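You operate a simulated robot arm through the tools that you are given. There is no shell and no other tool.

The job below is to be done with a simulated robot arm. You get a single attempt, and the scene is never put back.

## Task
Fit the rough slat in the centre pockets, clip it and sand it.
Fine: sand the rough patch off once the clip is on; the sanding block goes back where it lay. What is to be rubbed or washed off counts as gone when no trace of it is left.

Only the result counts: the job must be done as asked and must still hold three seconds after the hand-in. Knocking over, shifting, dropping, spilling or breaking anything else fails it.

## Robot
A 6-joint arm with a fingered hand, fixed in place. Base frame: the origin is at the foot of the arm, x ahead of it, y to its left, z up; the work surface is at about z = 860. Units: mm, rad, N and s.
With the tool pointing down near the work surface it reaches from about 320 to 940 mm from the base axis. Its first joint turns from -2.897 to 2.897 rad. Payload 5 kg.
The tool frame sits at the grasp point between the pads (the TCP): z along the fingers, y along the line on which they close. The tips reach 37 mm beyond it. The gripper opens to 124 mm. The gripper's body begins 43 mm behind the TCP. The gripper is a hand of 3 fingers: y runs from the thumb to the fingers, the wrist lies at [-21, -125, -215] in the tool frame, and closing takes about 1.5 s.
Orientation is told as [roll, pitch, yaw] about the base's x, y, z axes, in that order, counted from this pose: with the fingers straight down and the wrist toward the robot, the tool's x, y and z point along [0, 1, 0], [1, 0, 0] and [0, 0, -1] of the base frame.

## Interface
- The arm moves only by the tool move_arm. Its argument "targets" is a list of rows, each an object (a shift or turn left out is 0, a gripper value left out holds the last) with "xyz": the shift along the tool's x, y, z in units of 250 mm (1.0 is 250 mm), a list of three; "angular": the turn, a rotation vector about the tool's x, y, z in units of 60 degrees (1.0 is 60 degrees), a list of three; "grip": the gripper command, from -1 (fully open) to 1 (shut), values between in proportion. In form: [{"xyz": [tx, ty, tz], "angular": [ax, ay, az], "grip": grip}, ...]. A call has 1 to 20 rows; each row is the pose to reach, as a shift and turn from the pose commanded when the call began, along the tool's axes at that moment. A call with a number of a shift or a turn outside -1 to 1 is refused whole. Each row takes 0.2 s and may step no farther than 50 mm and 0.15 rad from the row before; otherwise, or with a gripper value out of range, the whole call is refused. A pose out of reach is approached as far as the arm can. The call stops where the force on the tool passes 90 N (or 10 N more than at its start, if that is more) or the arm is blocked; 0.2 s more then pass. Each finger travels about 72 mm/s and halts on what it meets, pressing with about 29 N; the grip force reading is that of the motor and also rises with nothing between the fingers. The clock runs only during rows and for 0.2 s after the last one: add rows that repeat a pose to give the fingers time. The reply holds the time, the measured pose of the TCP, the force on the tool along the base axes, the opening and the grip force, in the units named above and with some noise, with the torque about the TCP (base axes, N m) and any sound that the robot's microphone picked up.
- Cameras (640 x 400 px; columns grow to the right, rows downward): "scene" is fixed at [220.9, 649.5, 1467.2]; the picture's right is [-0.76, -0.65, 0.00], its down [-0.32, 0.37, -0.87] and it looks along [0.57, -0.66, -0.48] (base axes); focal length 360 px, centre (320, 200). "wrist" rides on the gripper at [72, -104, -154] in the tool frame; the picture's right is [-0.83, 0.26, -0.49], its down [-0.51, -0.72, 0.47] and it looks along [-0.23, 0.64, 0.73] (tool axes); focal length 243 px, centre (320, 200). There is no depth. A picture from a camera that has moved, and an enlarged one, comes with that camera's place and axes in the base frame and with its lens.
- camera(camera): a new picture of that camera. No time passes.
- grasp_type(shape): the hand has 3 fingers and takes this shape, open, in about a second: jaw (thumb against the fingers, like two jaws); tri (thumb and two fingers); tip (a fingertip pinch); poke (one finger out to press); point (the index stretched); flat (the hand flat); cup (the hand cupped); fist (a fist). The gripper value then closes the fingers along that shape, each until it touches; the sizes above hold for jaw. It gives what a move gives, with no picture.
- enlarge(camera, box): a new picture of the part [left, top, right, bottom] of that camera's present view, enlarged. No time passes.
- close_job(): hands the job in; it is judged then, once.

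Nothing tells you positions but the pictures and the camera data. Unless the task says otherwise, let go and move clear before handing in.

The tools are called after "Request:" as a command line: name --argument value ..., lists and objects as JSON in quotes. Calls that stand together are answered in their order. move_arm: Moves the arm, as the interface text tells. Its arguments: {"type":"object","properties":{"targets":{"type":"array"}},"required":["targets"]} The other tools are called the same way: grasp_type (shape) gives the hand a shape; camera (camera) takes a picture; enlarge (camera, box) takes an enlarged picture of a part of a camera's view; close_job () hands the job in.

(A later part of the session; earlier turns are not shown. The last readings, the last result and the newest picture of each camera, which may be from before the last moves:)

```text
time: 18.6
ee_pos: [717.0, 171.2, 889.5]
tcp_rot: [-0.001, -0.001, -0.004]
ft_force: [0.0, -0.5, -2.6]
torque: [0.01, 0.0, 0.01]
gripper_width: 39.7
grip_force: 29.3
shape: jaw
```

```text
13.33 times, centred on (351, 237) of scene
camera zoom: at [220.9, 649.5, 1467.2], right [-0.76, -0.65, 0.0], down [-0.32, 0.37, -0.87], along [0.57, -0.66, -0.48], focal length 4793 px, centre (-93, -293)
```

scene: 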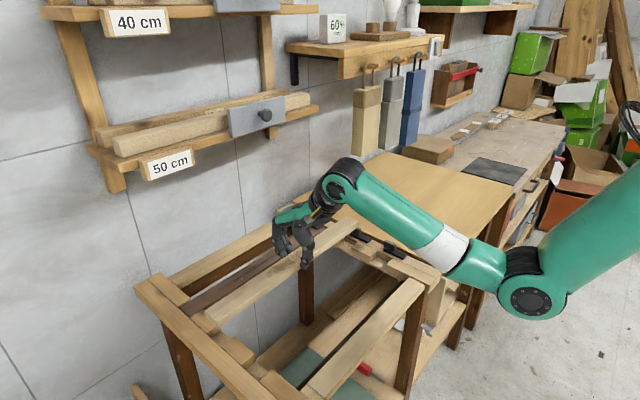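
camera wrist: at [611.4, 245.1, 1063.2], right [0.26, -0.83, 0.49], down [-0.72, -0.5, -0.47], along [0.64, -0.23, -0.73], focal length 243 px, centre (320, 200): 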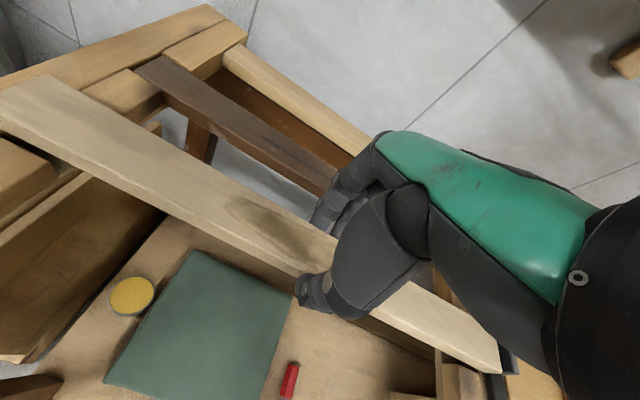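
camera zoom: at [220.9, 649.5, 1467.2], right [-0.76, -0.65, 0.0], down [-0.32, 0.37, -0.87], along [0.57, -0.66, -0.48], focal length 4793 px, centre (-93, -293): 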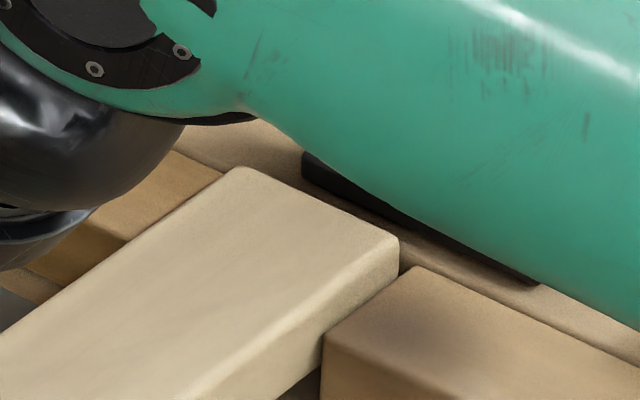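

The slat is about two-thirds into its pockets without contact. I'll keep lowering in small steps until the weight comes off the hand.

Request:
move_arm --targets '[{"xyz": [0, 0, 0.008]}, {"xyz": [0, 0, 0.016]}, {"xyz": [0, 0, 0.016]}]'

```text
time: 19.4
ee_pos: [716.1, 170.3, 886.0]
tcp_rot: [-0.001, 0.0, -0.004]
ft_force: [-0.4, 0.0, -2.0]
torque: [0.01, 0.04, 0.03]
gripper_width: 39.6
grip_force: 28.7
shape: jaw
```

The weight is still on the hand (about -2 N). I'll lower another 2 mm and check again.

Request:
move_arm --targets '[{"xyz": [0, 0, 0.004]}, {"xyz": [0, 0, 0.008]}, {"xyz": [0, 0, 0.008]}]'

Request:
enlarge --camera "scene" --box '[330, 222, 372, 252]'

```text
time: 20.2
ee_pos: [717.8, 171.0, 882.2]
tcp_rot: [0.001, 0.0, -0.004]
ft_force: [-0.1, 0.4, -2.2]
torque: [0.01, -0.01, -0.01]
gripper_width: 39.6
grip_force: 29.2
shape: jaw
```

```text
13.33 times, centred on (351, 237) of scene
camera zoom: at [220.9, 649.5, 1467.2], right [-0.76, -0.65, 0.0], down [-0.32, 0.37, -0.87], along [0.57, -0.66, -0.48], focal length 4793 px, centre (-93, -293)
```

zoom: 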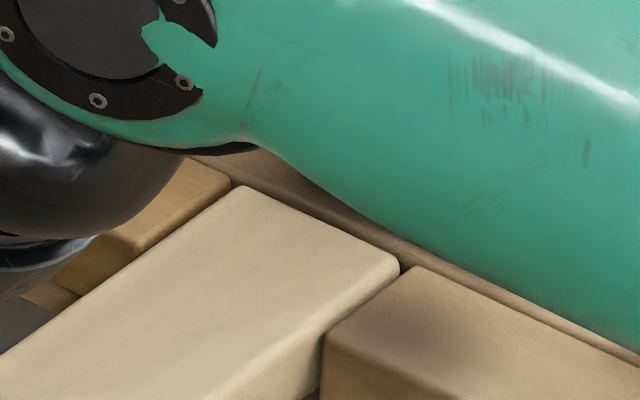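

Still no contact, with the slat top near z 860. I'll lower in 1 mm steps.

Request:
move_arm --targets '[{"xyz": [0, 0, 0.004]}, {"xyz": [0, 0, 0.008]}, {"xyz": [0, 0, 0.008]}]'

Request:
enlarge --camera "scene" --box '[198, 318, 240, 348]'

```text
time: 21.0
ee_pos: [717.4, 170.7, 882.2]
tcp_rot: [0.001, 0.001, -0.004]
ft_force: [0.0, -0.8, -1.6]
torque: [-0.02, 0.02, 0.01]
gripper_width: 39.6
grip_force: 28.7
shape: jaw
```

```text
13.33 times, centred on (219, 333) of scene
camera zoom: at [220.9, 649.5, 1467.2], right [-0.76, -0.65, 0.0], down [-0.32, 0.37, -0.87], along [0.57, -0.66, -0.48], focal length 4793 px, centre (1667, -1573)
```

zoom: 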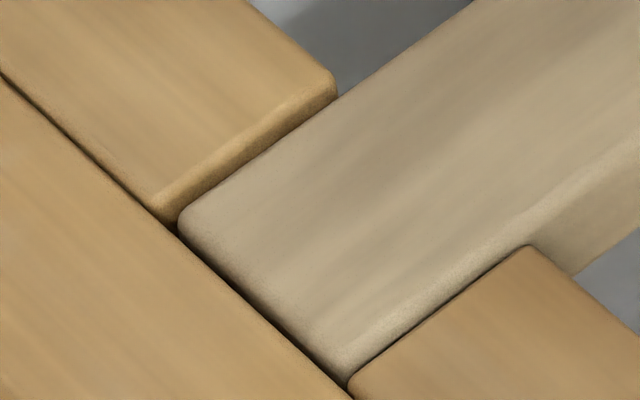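

The slat top is now about level with the spacers, and the force has dropped slightly. I'll continue in small steps.

Request:
move_arm --targets '[{"xyz": [0, 0, 0.004]}, {"xyz": [0, 0, 0.008]}, {"xyz": [0, 0, 0.008]}, {"xyz": [0, 0, 0.008]}]'

Request:
enlarge --camera "scene" --box '[330, 222, 372, 252]'

Request:
enlarge --camera "scene" --box '[198, 318, 240, 348]'

```text
time: 22.0
ee_pos: [717.4, 172.4, 877.8]
tcp_rot: [-0.001, -0.001, -0.003]
ft_force: [1.6, -0.6, 0.9]
torque: [0.0, -0.04, -0.01]
gripper_width: 39.6
grip_force: 29.9
shape: jaw
```

```text
13.33 times, centred on (351, 237) of scene
camera zoom: at [220.9, 649.5, 1467.2], right [-0.76, -0.65, 0.0], down [-0.32, 0.37, -0.87], along [0.57, -0.66, -0.48], focal length 4793 px, centre (-93, -293)
```

zoom: 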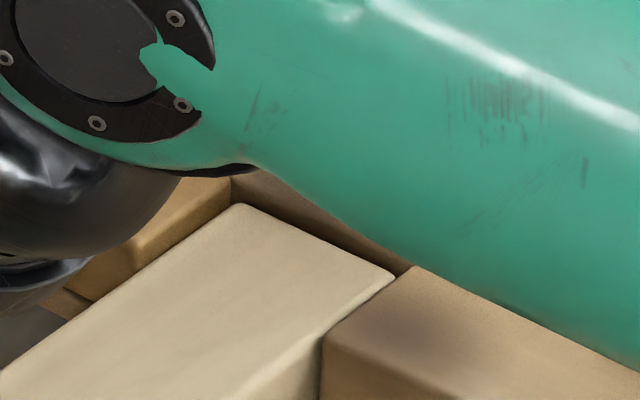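

```text
13.33 times, centred on (219, 333) of scene
camera zoom: at [220.9, 649.5, 1467.2], right [-0.76, -0.65, 0.0], down [-0.32, 0.37, -0.87], along [0.57, -0.66, -0.48], focal length 4793 px, centre (1667, -1573)
```

zoom: 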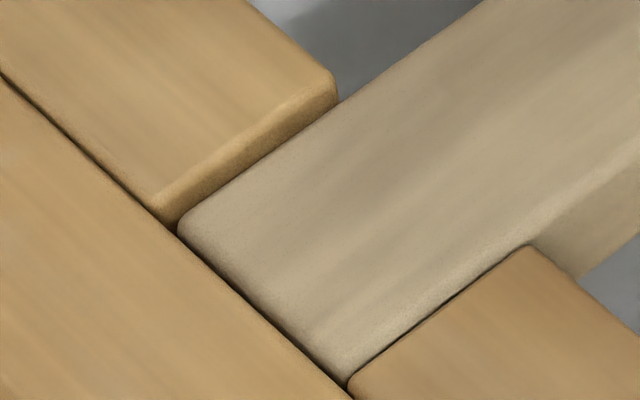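

The force has gone positive, so the slat is touching the pocket floor. I'll nudge 1 mm lower to confirm.

Request:
move_arm --targets '[{"xyz": [0, 0, 0.004]}, {"xyz": [0, 0, 0.004]}, {"xyz": [0, 0, 0.004]}]'

```text
time: 22.8
ee_pos: [717.1, 171.4, 879.6]
tcp_rot: [0.0, -0.002, -0.002]
ft_force: [-0.5, -2.8, 6.4]
torque: [-0.01, -0.04, -0.01]
gripper_width: 39.4
grip_force: 29.0
shape: jaw
```

The slat is seated, with 6.4 N of reaction. I'll open the fingers partway and then rise clear.

Request:
move_arm --targets '[{"xyz": [0, 0, 0], "grip": 0.2}, {"xyz": [0, 0, 0], "grip": 0.0}, {"xyz": [0, 0, 0], "grip": -0.3}, {"xyz": [0, 0, 0], "grip": -0.4}, {"xyz": [0, 0, 0], "grip": -0.4}]'

Request:
camera --camera "wrist"

Request:
camera --camera "scene"

```text
time: 24.0
ee_pos: [716.9, 171.7, 877.7]
tcp_rot: [-0.001, 0.001, -0.004]
ft_force: [-0.3, -0.1, -0.2]
torque: [0.0, -0.03, 0.0]
gripper_width: 86.5
grip_force: 0.0
shape: jaw
```

```text
taken
camera wrist: at [612.8, 243.8, 1032.2], right [0.26, -0.83, 0.49], down [-0.72, -0.5, -0.47], along [0.64, -0.23, -0.73], focal length 243 px, centre (320, 200)
```

wrist: 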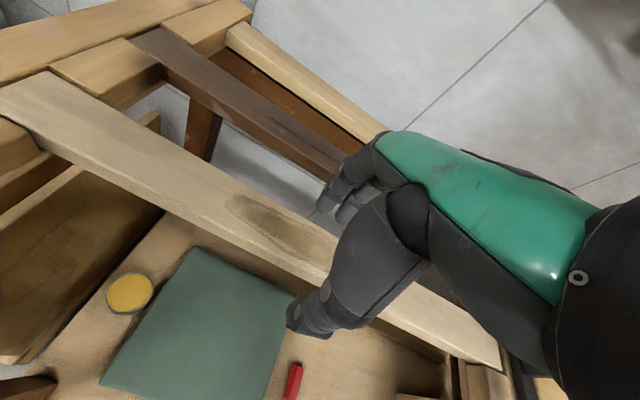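

```text
taken
```

scene: 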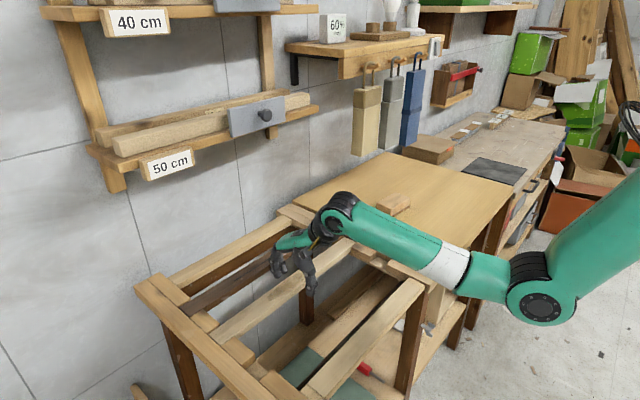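

The slat sits in the centre pockets and the fingers are open around it. I'll rise clear and then head for the centre clip.

Request:
move_arm --targets '[{"xyz": [0, 0, -0.1]}, {"xyz": [0, 0, -0.22]}, {"xyz": [0, 0, -0.36]}, {"xyz": [0, 0, -0.5]}, {"xyz": [0, 0, -0.5]}]'

Request:
move_arm --targets '[{"xyz": [-0.14, 0, 0], "angular": [0, 0, -0.14]}, {"xyz": [-0.28, 0, 0], "angular": [0, 0, -0.28]}, {"xyz": [-0.42, 0, 0], "angular": [0, 0, -0.42]}, {"xyz": [-0.56, 0, 0], "angular": [0, 0, -0.56]}, {"xyz": [-0.7, 0, 0], "angular": [0, 0, -0.7]}, {"xyz": [-0.84, 0, 0], "angular": [0, 0, -0.84]}, {"xyz": [-0.96, 0, 0], "angular": [0, 0, -0.98]}, {"xyz": [-0.96, 0, 0], "angular": [0, 0, -0.98]}]'

Request:
camera --camera "wrist"

Request:
camera --camera "scene"

```text
time: 25.2
ee_pos: [715.8, 170.1, 1003.6]
tcp_rot: [-0.002, 0.001, -0.003]
ft_force: [-0.8, -0.4, 0.2]
torque: [0.0, 0.0, -0.01]
gripper_width: 86.3
grip_force: 0.0
shape: jaw
```

```text
time: 27.0
ee_pos: [715.8, -69.0, 1003.3]
tcp_rot: [0.002, 0.0, 1.024]
ft_force: [0.0, -0.4, -0.7]
torque: [0.0, -0.02, 0.04]
gripper_width: 86.4
grip_force: 0.0
shape: jaw
```

```text
taken
camera wrist: at [599.4, -120.8, 1157.6], right [0.85, -0.21, 0.49], down [0.06, -0.88, -0.47], along [0.53, 0.43, -0.73], focal length 243 px, centre (320, 200)
```

wrist: 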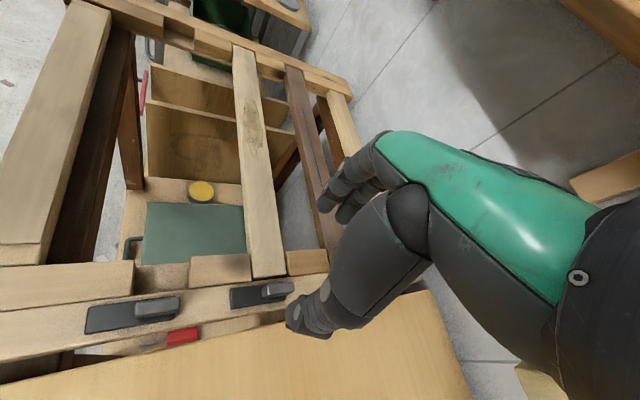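

```text
taken
```

scene: 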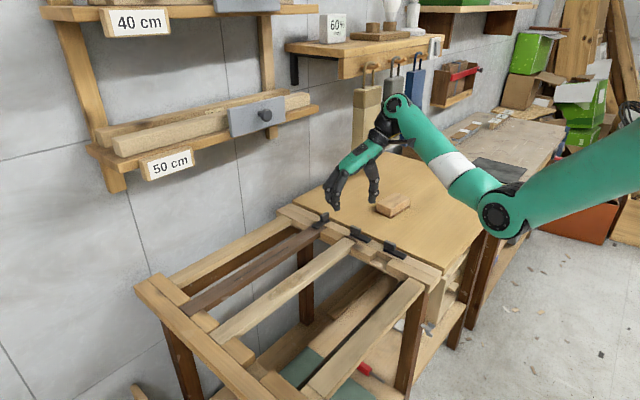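

The slat rests neatly in the centre pockets, and the yaw is 59° so far. I'll zoom on the centre clip and the seated slat end to refine the knob position before finishing the turn.

Request:
enlarge --camera "wrist" --box '[210, 230, 330, 330]'

Request:
enlarge --camera "scene" --box '[320, 215, 390, 260]'

Request:
enlarge --camera "scene" --box '[195, 310, 255, 350]'

```text
4.00 times, centred on (270, 280) of wrist
camera zoom: at [599.4, -120.8, 1157.6], right [0.85, -0.21, 0.49], down [0.06, -0.88, -0.47], along [0.53, 0.43, -0.73], focal length 970 px, centre (520, -120)
```

zoom: 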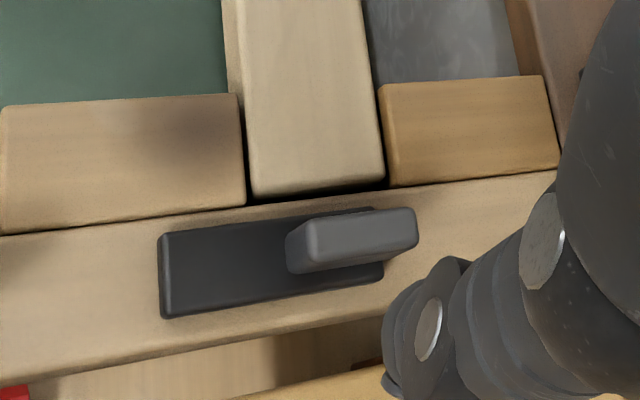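

```text
8.89 times, centred on (355, 238) of scene
camera zoom: at [220.9, 649.5, 1467.2], right [-0.76, -0.65, 0.0], down [-0.32, 0.37, -0.87], along [0.57, -0.66, -0.48], focal length 3196 px, centre (9, -133)
```

zoom: 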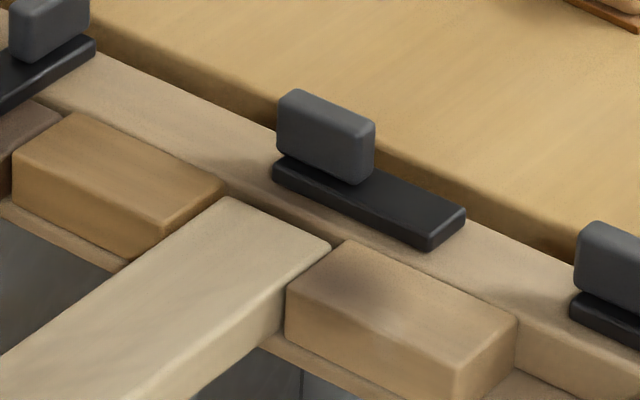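

```text
10.00 times, centred on (225, 330) of scene
camera zoom: at [220.9, 649.5, 1467.2], right [-0.76, -0.65, 0.0], down [-0.32, 0.37, -0.87], along [0.57, -0.66, -0.48], focal length 3595 px, centre (1270, -1100)
```

zoom: 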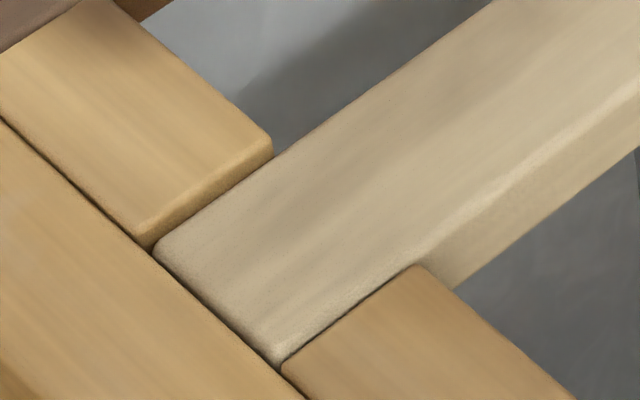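

The knob is centred at (714, -82) and spans x 697–730, and the slat is well seated at both ends. I'll finish turning to 90° yaw over the knob and come down to z about 950.

Request:
move_arm --targets '[{"xyz": [-0.005, -0.012, 0.05], "angular": [0, 0, -0.13]}, {"xyz": [-0.01, -0.024, 0.1], "angular": [0, 0, -0.26]}, {"xyz": [-0.016, -0.036, 0.16], "angular": [0, 0, -0.39]}, {"xyz": [-0.021, -0.048, 0.21], "angular": [0, 0, -0.5223]}, {"xyz": [-0.021, -0.048, 0.21], "angular": [0, 0, -0.5223]}, {"xyz": [-0.021, -0.048, 0.21], "angular": [0, 0, -0.5223]}]'

Request:
camera --camera "wrist"

Request:
enlarge --camera "scene" --box '[300, 160, 420, 260]'

```text
time: 28.4
ee_pos: [714.2, -83.2, 950.0]
tcp_rot: [0.001, -0.002, 1.571]
ft_force: [0.4, 0.2, 0.3]
torque: [0.03, 0.01, -0.01]
gripper_width: 86.5
grip_force: 0.0
shape: jaw
```

```text
taken
camera wrist: at [641.5, -186.7, 1104.0], right [0.83, 0.26, 0.49], down [0.51, -0.72, -0.47], along [0.23, 0.64, -0.73], focal length 243 px, centre (320, 200)
```

wrist: 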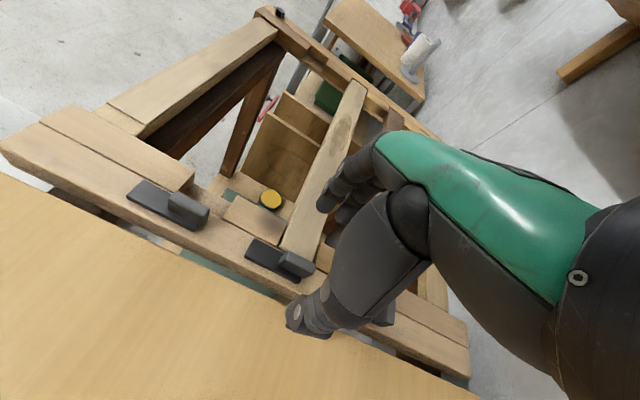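

```text
4.00 times, centred on (360, 210) of scene
camera zoom: at [220.9, 649.5, 1467.2], right [-0.76, -0.65, 0.0], down [-0.32, 0.37, -0.87], along [0.57, -0.66, -0.48], focal length 1438 px, centre (160, 160)
```

zoom: 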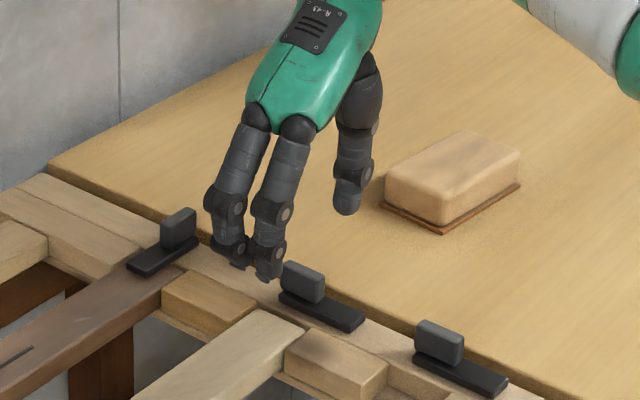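

The jaws straddle the knob, but the two fingers seem offset toward +x from the TCP. I'll enlarge to measure the fingertips before descending.

Request:
enlarge --camera "scene" --box '[330, 190, 400, 250]'

Request:
enlarge --camera "wrist" --box '[230, 130, 450, 350]'

```text
6.67 times, centred on (365, 220) of scene
camera zoom: at [220.9, 649.5, 1467.2], right [-0.76, -0.65, 0.0], down [-0.32, 0.37, -0.87], along [0.57, -0.66, -0.48], focal length 2397 px, centre (20, 67)
```

zoom: 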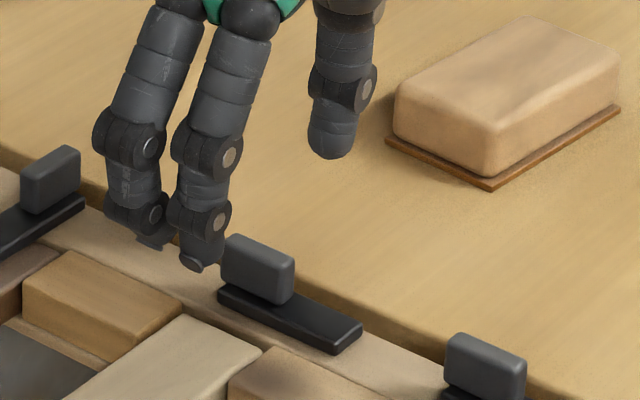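

```text
1.82 times, centred on (340, 240) of wrist
camera zoom: at [641.5, -186.7, 1104.0], right [0.83, 0.26, 0.49], down [0.51, -0.72, -0.47], along [0.23, 0.64, -0.73], focal length 441 px, centre (284, 127)
```

zoom: 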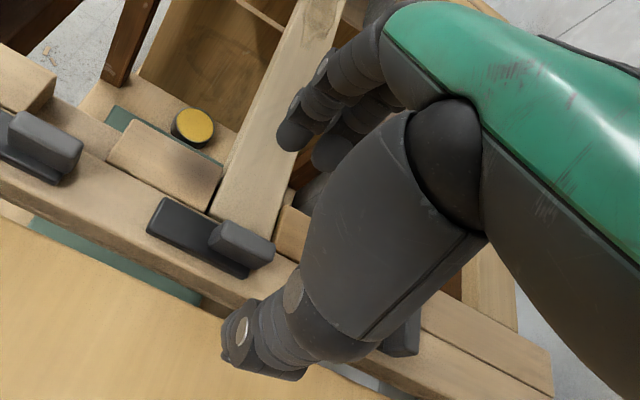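

The two fingers straddle tool x of about -4, so I'll shift the TCP to x 710 to centre them on the knob. Then I'll descend to z 908 and close.

Request:
move_arm --targets '[{"xyz": [0.016, 0, 0.05]}, {"xyz": [0.016, 0, 0.1]}, {"xyz": [0.016, 0, 0.15]}, {"xyz": [0.016, 0, 0.168]}, {"xyz": [0.016, 0, 0.168]}]'

Request:
enlarge --camera "scene" --box '[330, 190, 400, 250]'

```text
time: 29.6
ee_pos: [709.5, -80.9, 907.4]
tcp_rot: [0.0, -0.001, 1.568]
ft_force: [0.3, 0.5, 0.5]
torque: [0.0, 0.0, -0.01]
gripper_width: 86.6
grip_force: 0.0
shape: jaw
```

```text
6.67 times, centred on (365, 220) of scene
camera zoom: at [220.9, 649.5, 1467.2], right [-0.76, -0.65, 0.0], down [-0.32, 0.37, -0.87], along [0.57, -0.66, -0.48], focal length 2397 px, centre (20, 67)
```

zoom: 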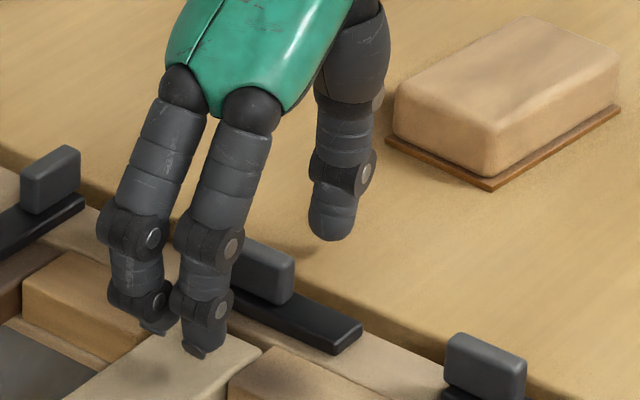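

The fingers are lowered on both sides of the knob with no contact. I'll close partway first to check alignment.

Request:
move_arm --targets '[{"xyz": [0, 0, 0], "grip": 0.2}, {"xyz": [0, 0, 0], "grip": 0.5}, {"xyz": [0, 0, 0], "grip": 0.5}, {"xyz": [0, 0, 0], "grip": 0.5}]'

Request:
enlarge --camera "scene" --box '[330, 190, 400, 250]'

Request:
enlarge --camera "wrist" --box '[230, 130, 450, 350]'

```text
time: 30.6
ee_pos: [709.4, -81.3, 908.4]
tcp_rot: [0.0, 0.001, 1.569]
ft_force: [0.6, 0.2, -0.7]
torque: [-0.01, -0.03, -0.02]
gripper_width: 31.5
grip_force: 0.0
shape: jaw
```

```text
6.67 times, centred on (365, 220) of scene
camera zoom: at [220.9, 649.5, 1467.2], right [-0.76, -0.65, 0.0], down [-0.32, 0.37, -0.87], along [0.57, -0.66, -0.48], focal length 2397 px, centre (20, 67)
```

zoom: 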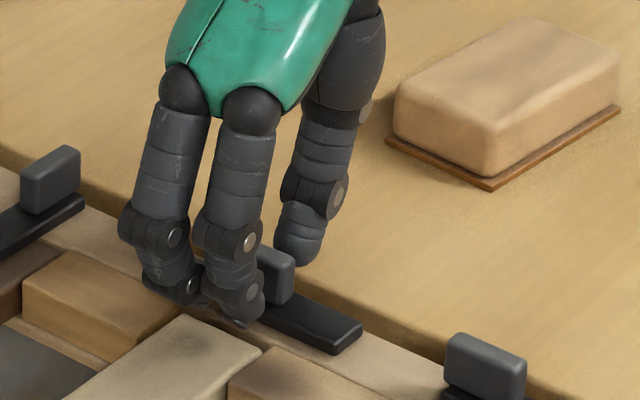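

```text
1.82 times, centred on (340, 240) of wrist
camera zoom: at [637.5, -185.5, 1062.9], right [0.83, 0.26, 0.49], down [0.51, -0.72, -0.47], along [0.23, 0.64, -0.73], focal length 441 px, centre (284, 127)
```

zoom: 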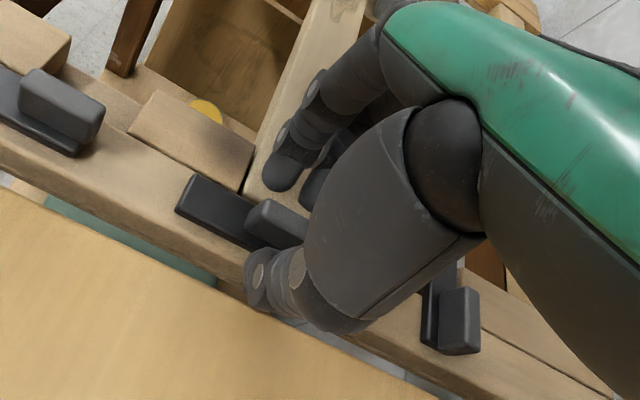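

The knob lies between thumb and fingers. I'll zoom in more to see whether both fingers will land on it.

Request:
enlarge --camera "scene" --box '[340, 215, 375, 245]'

Request:
enlarge --camera "wrist" --box '[290, 190, 350, 270]'

```text
13.33 times, centred on (358, 230) of scene
camera zoom: at [220.9, 649.5, 1467.2], right [-0.76, -0.65, 0.0], down [-0.32, 0.37, -0.87], along [0.57, -0.66, -0.48], focal length 4793 px, centre (-180, -200)
```

zoom: 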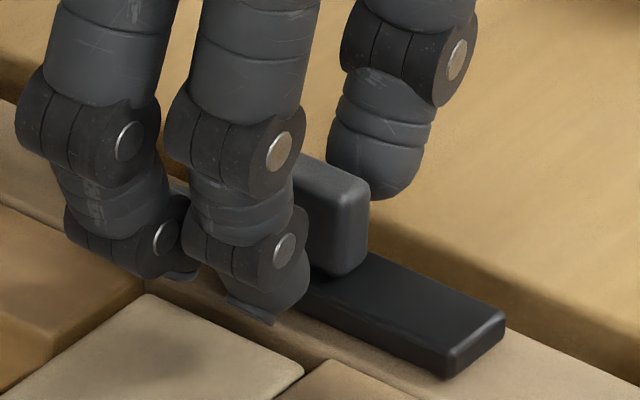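

```text
5.00 times, centred on (320, 230) of wrist
camera zoom: at [637.5, -185.5, 1062.9], right [0.83, 0.26, 0.49], down [0.51, -0.72, -0.47], along [0.23, 0.64, -0.73], focal length 1213 px, centre (320, 50)
```

zoom: 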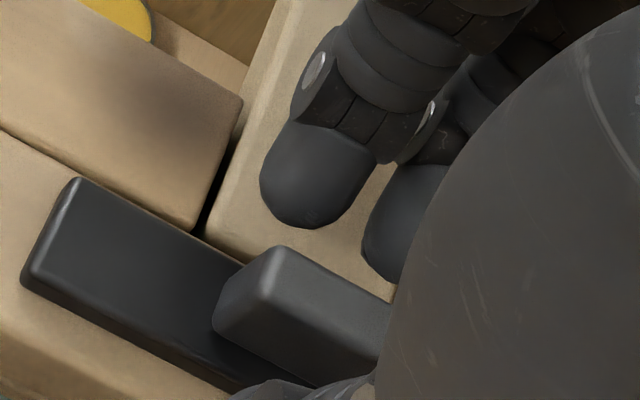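

The two fingertips sit at about x 705 and 727, so both will land on the knob (697–730). I'll close fully.

Request:
move_arm --targets '[{"xyz": [0, 0, 0], "grip": 0.75}, {"xyz": [0, 0, 0], "grip": 1}, {"xyz": [0, 0, 0], "grip": 1}, {"xyz": [0, 0, 0], "grip": 1}, {"xyz": [0, 0, 0], "grip": 1}]'

Request:
enlarge --camera "scene" --box '[335, 205, 385, 245]'

Request:
enlarge --camera "wrist" --box '[250, 170, 390, 310]'

```text
time: 31.8
ee_pos: [709.4, -80.9, 909.2]
tcp_rot: [0.0, -0.001, 1.569]
ft_force: [1.1, -1.3, -2.8]
torque: [-0.01, 0.01, -0.02]
gripper_width: 7.1
grip_force: 28.9
shape: jaw
```

```text
10.00 times, centred on (360, 225) of scene
camera zoom: at [220.9, 649.5, 1467.2], right [-0.76, -0.65, 0.0], down [-0.32, 0.37, -0.87], along [0.57, -0.66, -0.48], focal length 3595 px, centre (-80, -50)
```

zoom: 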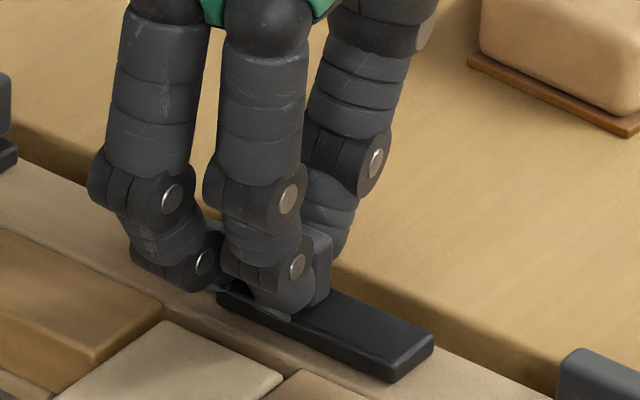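

```text
2.86 times, centred on (320, 240) of wrist
camera zoom: at [637.5, -185.6, 1062.7], right [0.83, 0.26, 0.49], down [0.51, -0.72, -0.47], along [0.23, 0.64, -0.73], focal length 693 px, centre (320, 86)
```

zoom: 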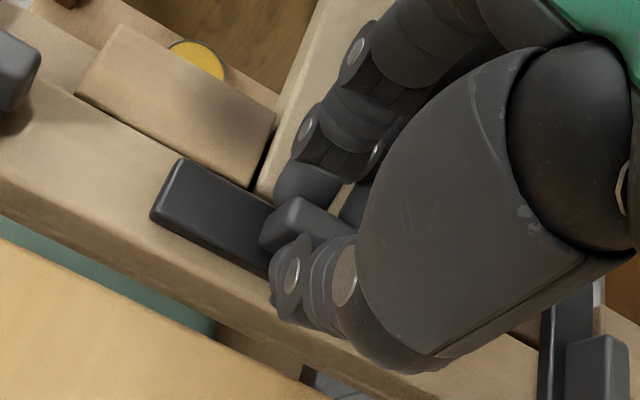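

The knob is gripped with 29 N. I'll begin turning clockwise as seen from above about the pivot, first about 25°, and check that the clip follows.

Request:
move_arm --targets '[{"xyz": [0, 0.0012, 0], "angular": [0, 0, 0.07]}, {"xyz": [-0.0005, 0.0023, 0], "angular": [0, 0, 0.14]}, {"xyz": [-0.0009, 0.0034, 0], "angular": [0, 0, 0.21]}, {"xyz": [-0.0013, 0.0045, 0], "angular": [0, 0, 0.28]}, {"xyz": [-0.0018, 0.0056, 0], "angular": [0, 0, 0.35]}, {"xyz": [-0.0024, 0.0066, 0], "angular": [0, 0, 0.42]}, {"xyz": [-0.0024, 0.0066, 0], "angular": [0, 0, 0.42]}]'

Request:
enlarge --camera "scene" --box '[335, 205, 385, 245]'

Request:
enlarge --camera "wrist" --box '[250, 170, 390, 310]'

```text
time: 33.4
ee_pos: [711.5, -80.4, 908.2]
tcp_rot: [-0.002, 0.0, 1.13]
ft_force: [-0.8, 9.2, 0.0]
torque: [0.25, 0.01, 0.06]
gripper_width: 7.3
grip_force: 28.6
shape: jaw
```

```text
10.00 times, centred on (360, 225) of scene
camera zoom: at [220.9, 649.5, 1467.2], right [-0.76, -0.65, 0.0], down [-0.32, 0.37, -0.87], along [0.57, -0.66, -0.48], focal length 3595 px, centre (-80, -50)
```

zoom: 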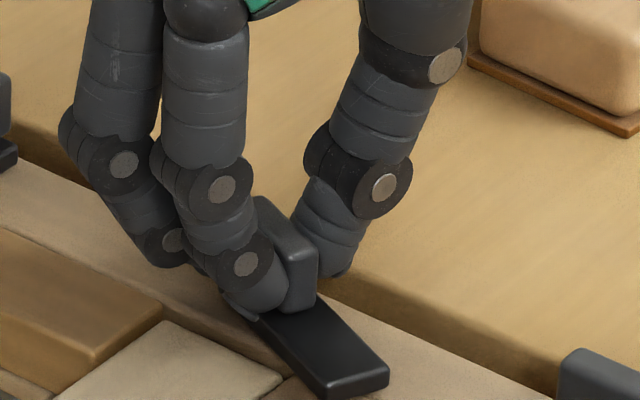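

```text
2.86 times, centred on (320, 240) of wrist
camera zoom: at [600.9, -143.5, 1062.5], right [0.86, -0.12, 0.49], down [0.15, -0.87, -0.47], along [0.48, 0.48, -0.73], focal length 693 px, centre (320, 86)
```

zoom: 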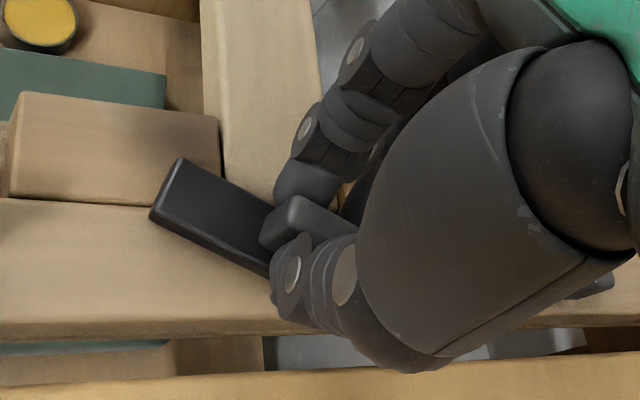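

The clip is following the knob. There is a mild side force of about 9 N in y, so I'll trim the arc slightly and continue.

Request:
move_arm --targets '[{"xyz": [0.0006, 0.003, 0], "angular": [0, 0, 0.07]}, {"xyz": [0.0006, 0.0042, 0], "angular": [0, 0, 0.14]}, {"xyz": [0.0004, 0.0053, 0], "angular": [0, 0, 0.21]}, {"xyz": [0.0002, 0.0064, 0], "angular": [0, 0, 0.28]}, {"xyz": [-0.0002, 0.0075, 0], "angular": [0, 0, 0.35]}, {"xyz": [-0.0006, 0.0085, 0], "angular": [0, 0, 0.42]}, {"xyz": [-0.0006, 0.0085, 0], "angular": [0, 0, 0.42]}]'

Request:
enlarge --camera "scene" --box '[335, 205, 385, 245]'

```text
time: 35.0
ee_pos: [711.0, -78.2, 908.3]
tcp_rot: [0.001, 0.001, 0.688]
ft_force: [4.9, 4.8, -0.6]
torque: [0.14, -0.13, 0.04]
gripper_width: 7.2
grip_force: 29.0
shape: jaw
```

```text
10.00 times, centred on (360, 225) of scene
camera zoom: at [220.9, 649.5, 1467.2], right [-0.76, -0.65, 0.0], down [-0.32, 0.37, -0.87], along [0.57, -0.66, -0.48], focal length 3595 px, centre (-80, -50)
```

zoom: 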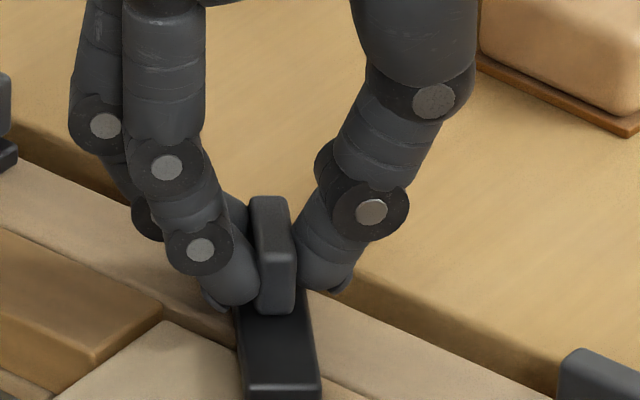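

The bar has swung to about 50° and is still gripped cleanly. I'll finish the turn to yaw 0.

Request:
move_arm --targets '[{"xyz": [0, 0.003, 0], "angular": [0, 0, 0.07]}, {"xyz": [-0.0002, 0.0042, 0], "angular": [0, 0, 0.14]}, {"xyz": [-0.0004, 0.0053, 0], "angular": [0, 0, 0.21]}, {"xyz": [-0.0006, 0.0064, 0], "angular": [0, 0, 0.28]}, {"xyz": [-0.001, 0.0075, 0], "angular": [0, 0, 0.35]}, {"xyz": [-0.0014, 0.0085, 0], "angular": [0, 0, 0.42]}, {"xyz": [-0.002, 0.0095, 0], "angular": [0, 0, 0.49]}, {"xyz": [-0.0025, 0.0104, 0], "angular": [0, 0, 0.56]}, {"xyz": [-0.0035, 0.0116, 0], "angular": [0, 0, 0.657]}, {"xyz": [-0.0035, 0.0116, 0], "angular": [0, 0, 0.657]}]'

Request:
enlarge --camera "scene" --box '[300, 190, 400, 270]'

Request:
camera --camera "wrist"

```text
time: 37.2
ee_pos: [714.3, -77.1, 908.4]
tcp_rot: [0.001, 0.002, 0.001]
ft_force: [8.0, 4.9, 0.9]
torque: [0.14, -0.3, 0.06]
gripper_width: 7.2
grip_force: 29.5
shape: jaw
```

```text
5.00 times, centred on (350, 230) of scene
camera zoom: at [220.9, 649.5, 1467.2], right [-0.76, -0.65, 0.0], down [-0.32, 0.37, -0.87], along [0.57, -0.66, -0.48], focal length 1797 px, centre (170, 50)
```

zoom: 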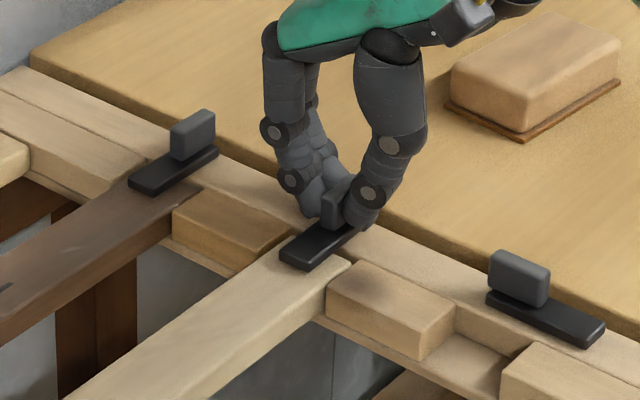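

```text
taken
camera wrist: at [610.7, -5.2, 1062.6], right [0.26, -0.83, 0.49], down [-0.72, -0.51, -0.47], along [0.64, -0.23, -0.73], focal length 243 px, centre (320, 200)
```

wrist: 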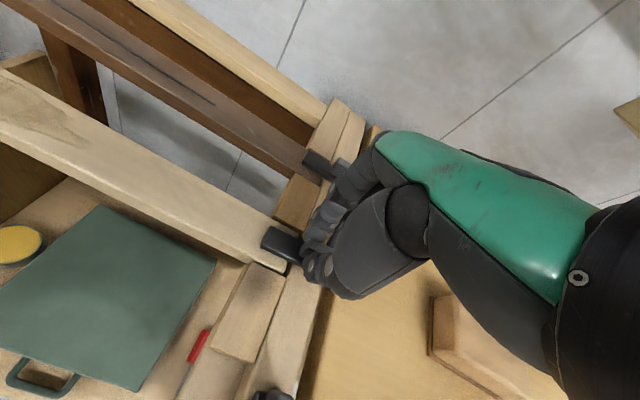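

The centre clip now lies across the slat end, parallel to the engaged first clip. I'll release the knob and rise.

Request:
move_arm --targets '[{"xyz": [0, 0, 0], "grip": 0.6}, {"xyz": [0, 0, 0], "grip": 0.3}, {"xyz": [0, 0, 0], "grip": 0.0}, {"xyz": [0, 0, 0], "grip": 0.0}, {"xyz": [0, 0, 0], "grip": 0.0}]'

Request:
move_arm --targets '[{"xyz": [0, 0, -0.06]}, {"xyz": [0, 0, -0.16]}, {"xyz": [0, 0, -0.3]}, {"xyz": [0, 0, -0.4]}, {"xyz": [0, 0, -0.4]}]'

Request:
enlarge --camera "scene" --box '[300, 190, 400, 270]'

Request:
camera --camera "wrist"

```text
time: 38.4
ee_pos: [714.7, -78.3, 908.2]
tcp_rot: [-0.001, 0.001, 0.001]
ft_force: [-0.8, 0.1, 1.5]
torque: [-0.01, 0.03, -0.01]
gripper_width: 61.1
grip_force: 0.0
shape: jaw
```

```text
time: 39.6
ee_pos: [715.3, -77.0, 1009.2]
tcp_rot: [-0.001, 0.001, 0.0]
ft_force: [-0.2, 0.2, 0.0]
torque: [-0.01, 0.0, -0.01]
gripper_width: 61.8
grip_force: 0.1
shape: jaw
```

```text
5.00 times, centred on (350, 230) of scene
camera zoom: at [220.9, 649.5, 1467.2], right [-0.76, -0.65, 0.0], down [-0.32, 0.37, -0.87], along [0.57, -0.66, -0.48], focal length 1797 px, centre (170, 50)
```

zoom: 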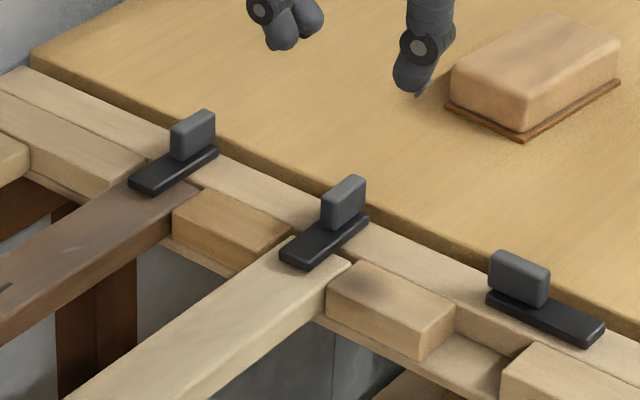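

```text
taken
camera wrist: at [610.6, -5.6, 1164.0], right [0.26, -0.83, 0.49], down [-0.72, -0.51, -0.47], along [0.64, -0.23, -0.73], focal length 243 px, centre (320, 200)
```

wrist: 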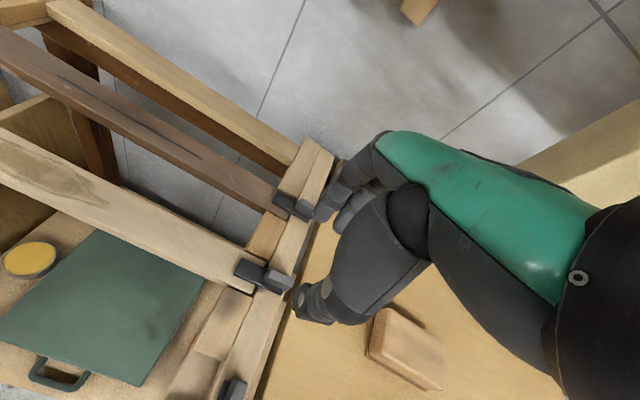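

The clip is on. I'll zoom to confirm it is parallel to clip 1, and look at the sanding block.

Request:
enlarge --camera "scene" --box '[315, 205, 385, 255]'

Request:
enlarge --camera "wrist" --box '[210, 180, 330, 320]'

Request:
enlarge --camera "scene" --box '[365, 180, 425, 225]'

```text
8.00 times, centred on (350, 230) of scene
camera zoom: at [220.9, 649.5, 1467.2], right [-0.76, -0.65, 0.0], down [-0.32, 0.37, -0.87], along [0.57, -0.66, -0.48], focal length 2876 px, centre (80, -40)
```

zoom: 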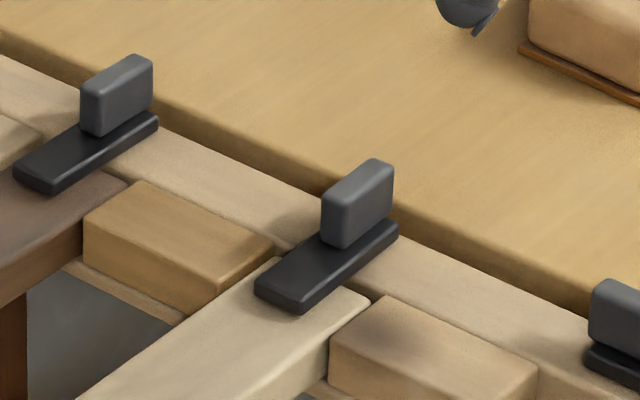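

```text
2.86 times, centred on (270, 250) of wrist
camera zoom: at [610.6, -5.6, 1164.0], right [0.26, -0.83, 0.49], down [-0.72, -0.51, -0.47], along [0.64, -0.23, -0.73], focal length 693 px, centre (463, 57)
```

zoom: 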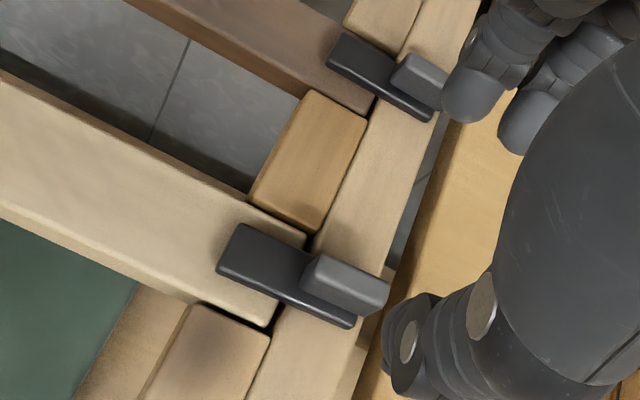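

```text
8.89 times, centred on (395, 202) of scene
camera zoom: at [220.9, 649.5, 1467.2], right [-0.76, -0.65, 0.0], down [-0.32, 0.37, -0.87], along [0.57, -0.66, -0.48], focal length 3196 px, centre (-347, 178)
```

zoom: 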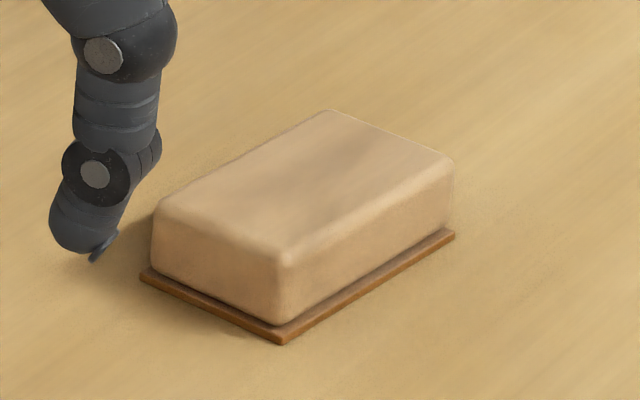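

Clip 2 lies over the slat just like clip 1. The block is centred near (712, -292), with a base of about 65 × 109 mm and a yaw of about -5.2°. I'll move above it with the jaws opened.

Request:
move_arm --targets '[{"xyz": [-0.15, -0.002, 0], "angular": [0, 0, 0.02], "grip": -0.4}, {"xyz": [-0.3, -0.004, 0], "angular": [0, 0, 0.04], "grip": -0.8}, {"xyz": [-0.45, -0.006, 0], "angular": [0, 0, 0.06], "grip": -0.8}, {"xyz": [-0.6, -0.008, 0.05], "angular": [0, 0, 0.08], "grip": -0.8}, {"xyz": [-0.74, -0.01, 0.12], "angular": [0, 0, 0.087], "grip": -0.8}, {"xyz": [-0.86, -0.012, 0.2], "angular": [0, 0, 0.087], "grip": -0.8}, {"xyz": [-0.86, -0.012, 0.2], "angular": [0, 0, 0.087], "grip": -0.8}]'

Request:
camera --camera "wrist"

Request:
enlarge --camera "scene" --box '[355, 150, 455, 225]'

```text
time: 41.2
ee_pos: [714.3, -294.2, 956.4]
tcp_rot: [0.001, -0.001, -0.09]
ft_force: [0.2, 0.1, 0.1]
torque: [-0.01, -0.01, 0.0]
gripper_width: 111.5
grip_force: 0.1
shape: jaw
```

```text
taken
camera wrist: at [615.7, -212.5, 1110.2], right [0.19, -0.85, 0.49], down [-0.76, -0.44, -0.47], along [0.62, -0.29, -0.73], focal length 243 px, centre (320, 200)
```

wrist: 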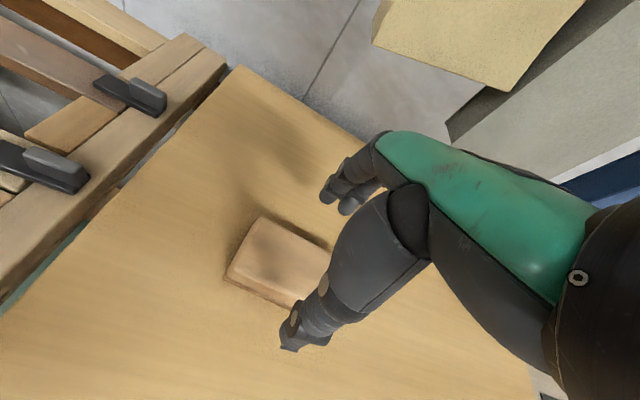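

```text
5.33 times, centred on (405, 188) of scene
camera zoom: at [220.9, 649.5, 1467.2], right [-0.76, -0.65, 0.0], down [-0.32, 0.37, -0.87], along [0.57, -0.66, -0.48], focal length 1917 px, centre (-133, 267)
```

zoom: 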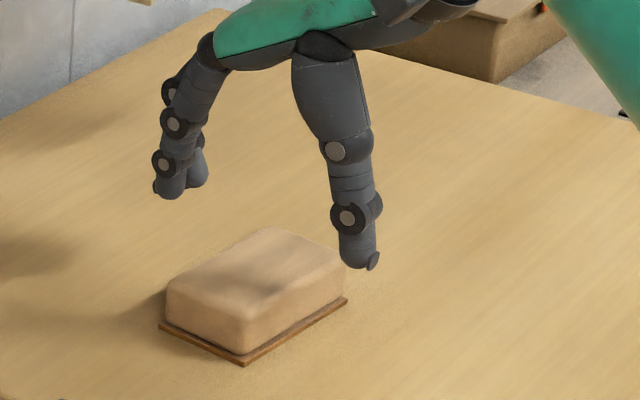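

The hand is over the block. I'll enlarge the wrist view to check the block's centre and yaw relative to the jaws.

Request:
enlarge --camera "wrist" --box '[200, 190, 360, 330]'

```text
2.86 times, centred on (280, 260) of wrist
camera zoom: at [615.7, -212.5, 1110.2], right [0.19, -0.85, 0.49], down [-0.76, -0.44, -0.47], along [0.62, -0.29, -0.73], focal length 693 px, centre (434, 29)
```

zoom: 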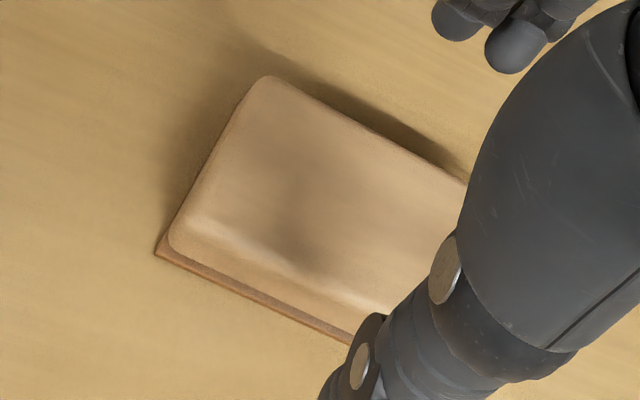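

The block is centred within about 1 mm and 1° of the jaws. I'll descend to z about 907, tips just above the base plate, and check.

Request:
move_arm --targets '[{"xyz": [0, 0, 0.06]}, {"xyz": [0, 0, 0.12]}, {"xyz": [0, 0, 0.17]}, {"xyz": [0, 0, 0.196]}, {"xyz": [0, 0, 0.196]}]'

Request:
enlarge --camera "scene" --box '[355, 160, 435, 220]'

Request:
camera --camera "wrist"

```text
time: 42.4
ee_pos: [712.3, -292.6, 909.4]
tcp_rot: [0.001, 0.0, -0.088]
ft_force: [-0.2, -1.3, 0.3]
torque: [0.01, -0.01, -0.03]
gripper_width: 111.6
grip_force: 0.1
shape: jaw
```

```text
6.67 times, centred on (395, 190) of scene
camera zoom: at [220.9, 649.5, 1467.2], right [-0.76, -0.65, 0.0], down [-0.32, 0.37, -0.87], along [0.57, -0.66, -0.48], focal length 2397 px, centre (-180, 267)
```

zoom: 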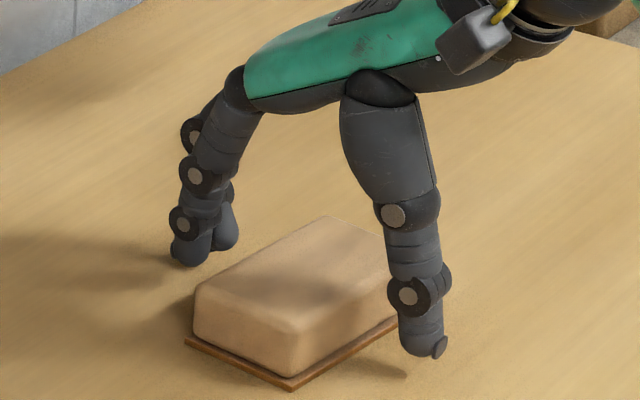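

```text
taken
camera wrist: at [615.1, -210.9, 1063.3], right [0.19, -0.85, 0.49], down [-0.76, -0.44, -0.47], along [0.62, -0.29, -0.73], focal length 243 px, centre (320, 200)
```

wrist: 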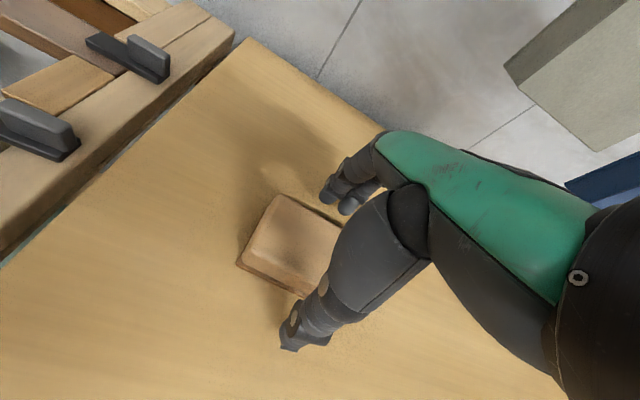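

The fingers are clear on both sides of the block. I'll close on it now; this pose is the reference for putting it back.

Request:
move_arm --targets '[{"xyz": [0, 0, 0], "grip": -0.3}, {"xyz": [0, 0, 0], "grip": 0.0}, {"xyz": [0, 0, 0], "grip": 0.3}, {"xyz": [0, 0, 0], "grip": 1}, {"xyz": [0, 0, 0], "grip": 1}, {"xyz": [0, 0, 0], "grip": 1}, {"xyz": [0, 0, 0], "grip": 1}]'

Request:
enlarge --camera "scene" --box '[365, 180, 425, 225]'

Request:
camera --camera "wrist"

```text
time: 44.0
ee_pos: [712.3, -292.2, 907.8]
tcp_rot: [0.0, -0.001, -0.089]
ft_force: [-0.1, 0.0, 0.8]
torque: [0.0, 0.01, 0.0]
gripper_width: 57.8
grip_force: 29.0
shape: jaw
```

```text
8.89 times, centred on (395, 202) of scene
camera zoom: at [220.9, 649.5, 1467.2], right [-0.76, -0.65, 0.0], down [-0.32, 0.37, -0.87], along [0.57, -0.66, -0.48], focal length 3196 px, centre (-347, 178)
```

zoom: 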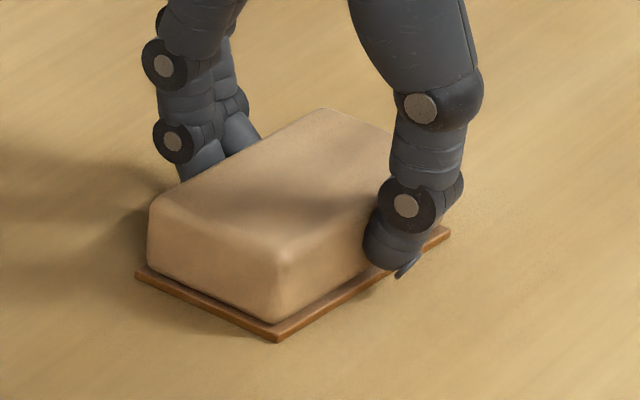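

```text
taken
camera wrist: at [615.1, -210.9, 1063.3], right [0.19, -0.85, 0.49], down [-0.76, -0.44, -0.47], along [0.62, -0.29, -0.73], focal length 243 px, centre (320, 200)
```

wrist: 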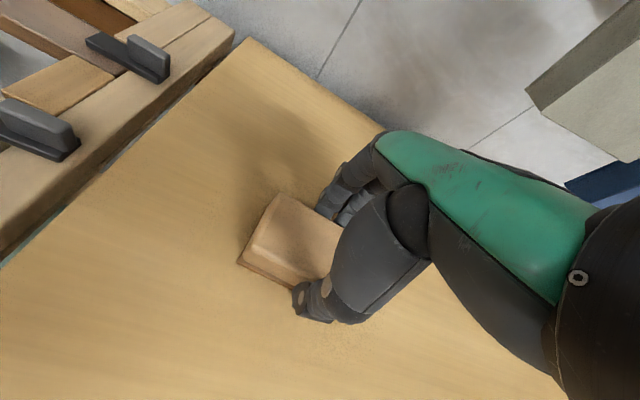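

The block is gripped at 58 mm, and closing nudged it about 2 mm in +x, which I'll undo when returning it. I'll lift it and look at the rough patch on the seated slat.

Request:
move_arm --targets '[{"xyz": [0, 0, -0.04]}, {"xyz": [0, 0, -0.12]}, {"xyz": [0, 0, -0.24]}, {"xyz": [0, 0, -0.36]}, {"xyz": [0, 0, -0.36]}]'

Request:
enlarge --camera "scene" --box '[200, 220, 360, 340]'

Request:
camera --camera "wrist"

```text
time: 45.2
ee_pos: [712.5, -292.4, 1000.0]
tcp_rot: [0.0, 0.001, -0.089]
ft_force: [0.1, 0.4, -0.7]
torque: [-0.05, 0.0, 0.0]
gripper_width: 57.9
grip_force: 29.2
shape: jaw
```

```text
3.33 times, centred on (280, 280) of scene
camera zoom: at [220.9, 649.5, 1467.2], right [-0.76, -0.65, 0.0], down [-0.32, 0.37, -0.87], along [0.57, -0.66, -0.48], focal length 1198 px, centre (453, -67)
```

zoom: 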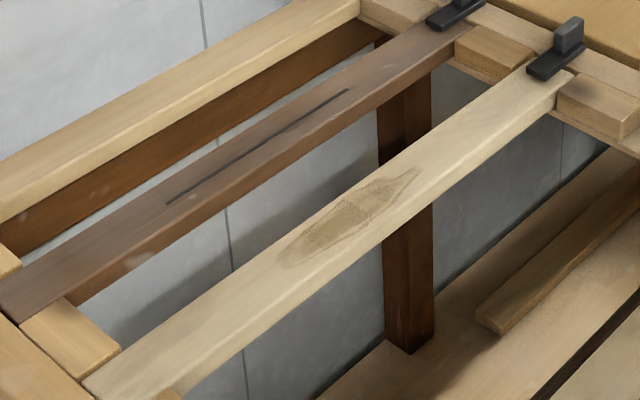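

```text
taken
camera wrist: at [616.3, -210.5, 1154.9], right [0.19, -0.85, 0.49], down [-0.76, -0.44, -0.47], along [0.62, -0.29, -0.73], focal length 243 px, centre (320, 200)
```

wrist: 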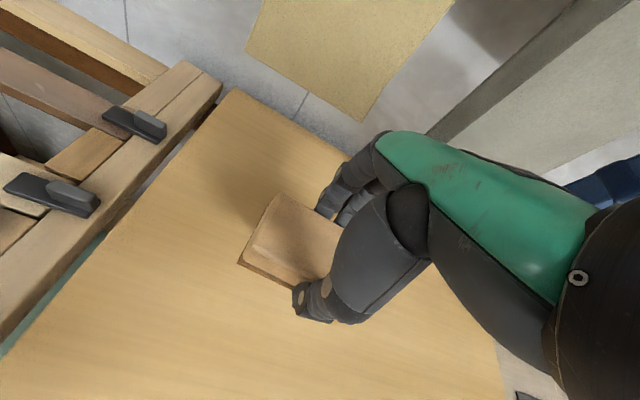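

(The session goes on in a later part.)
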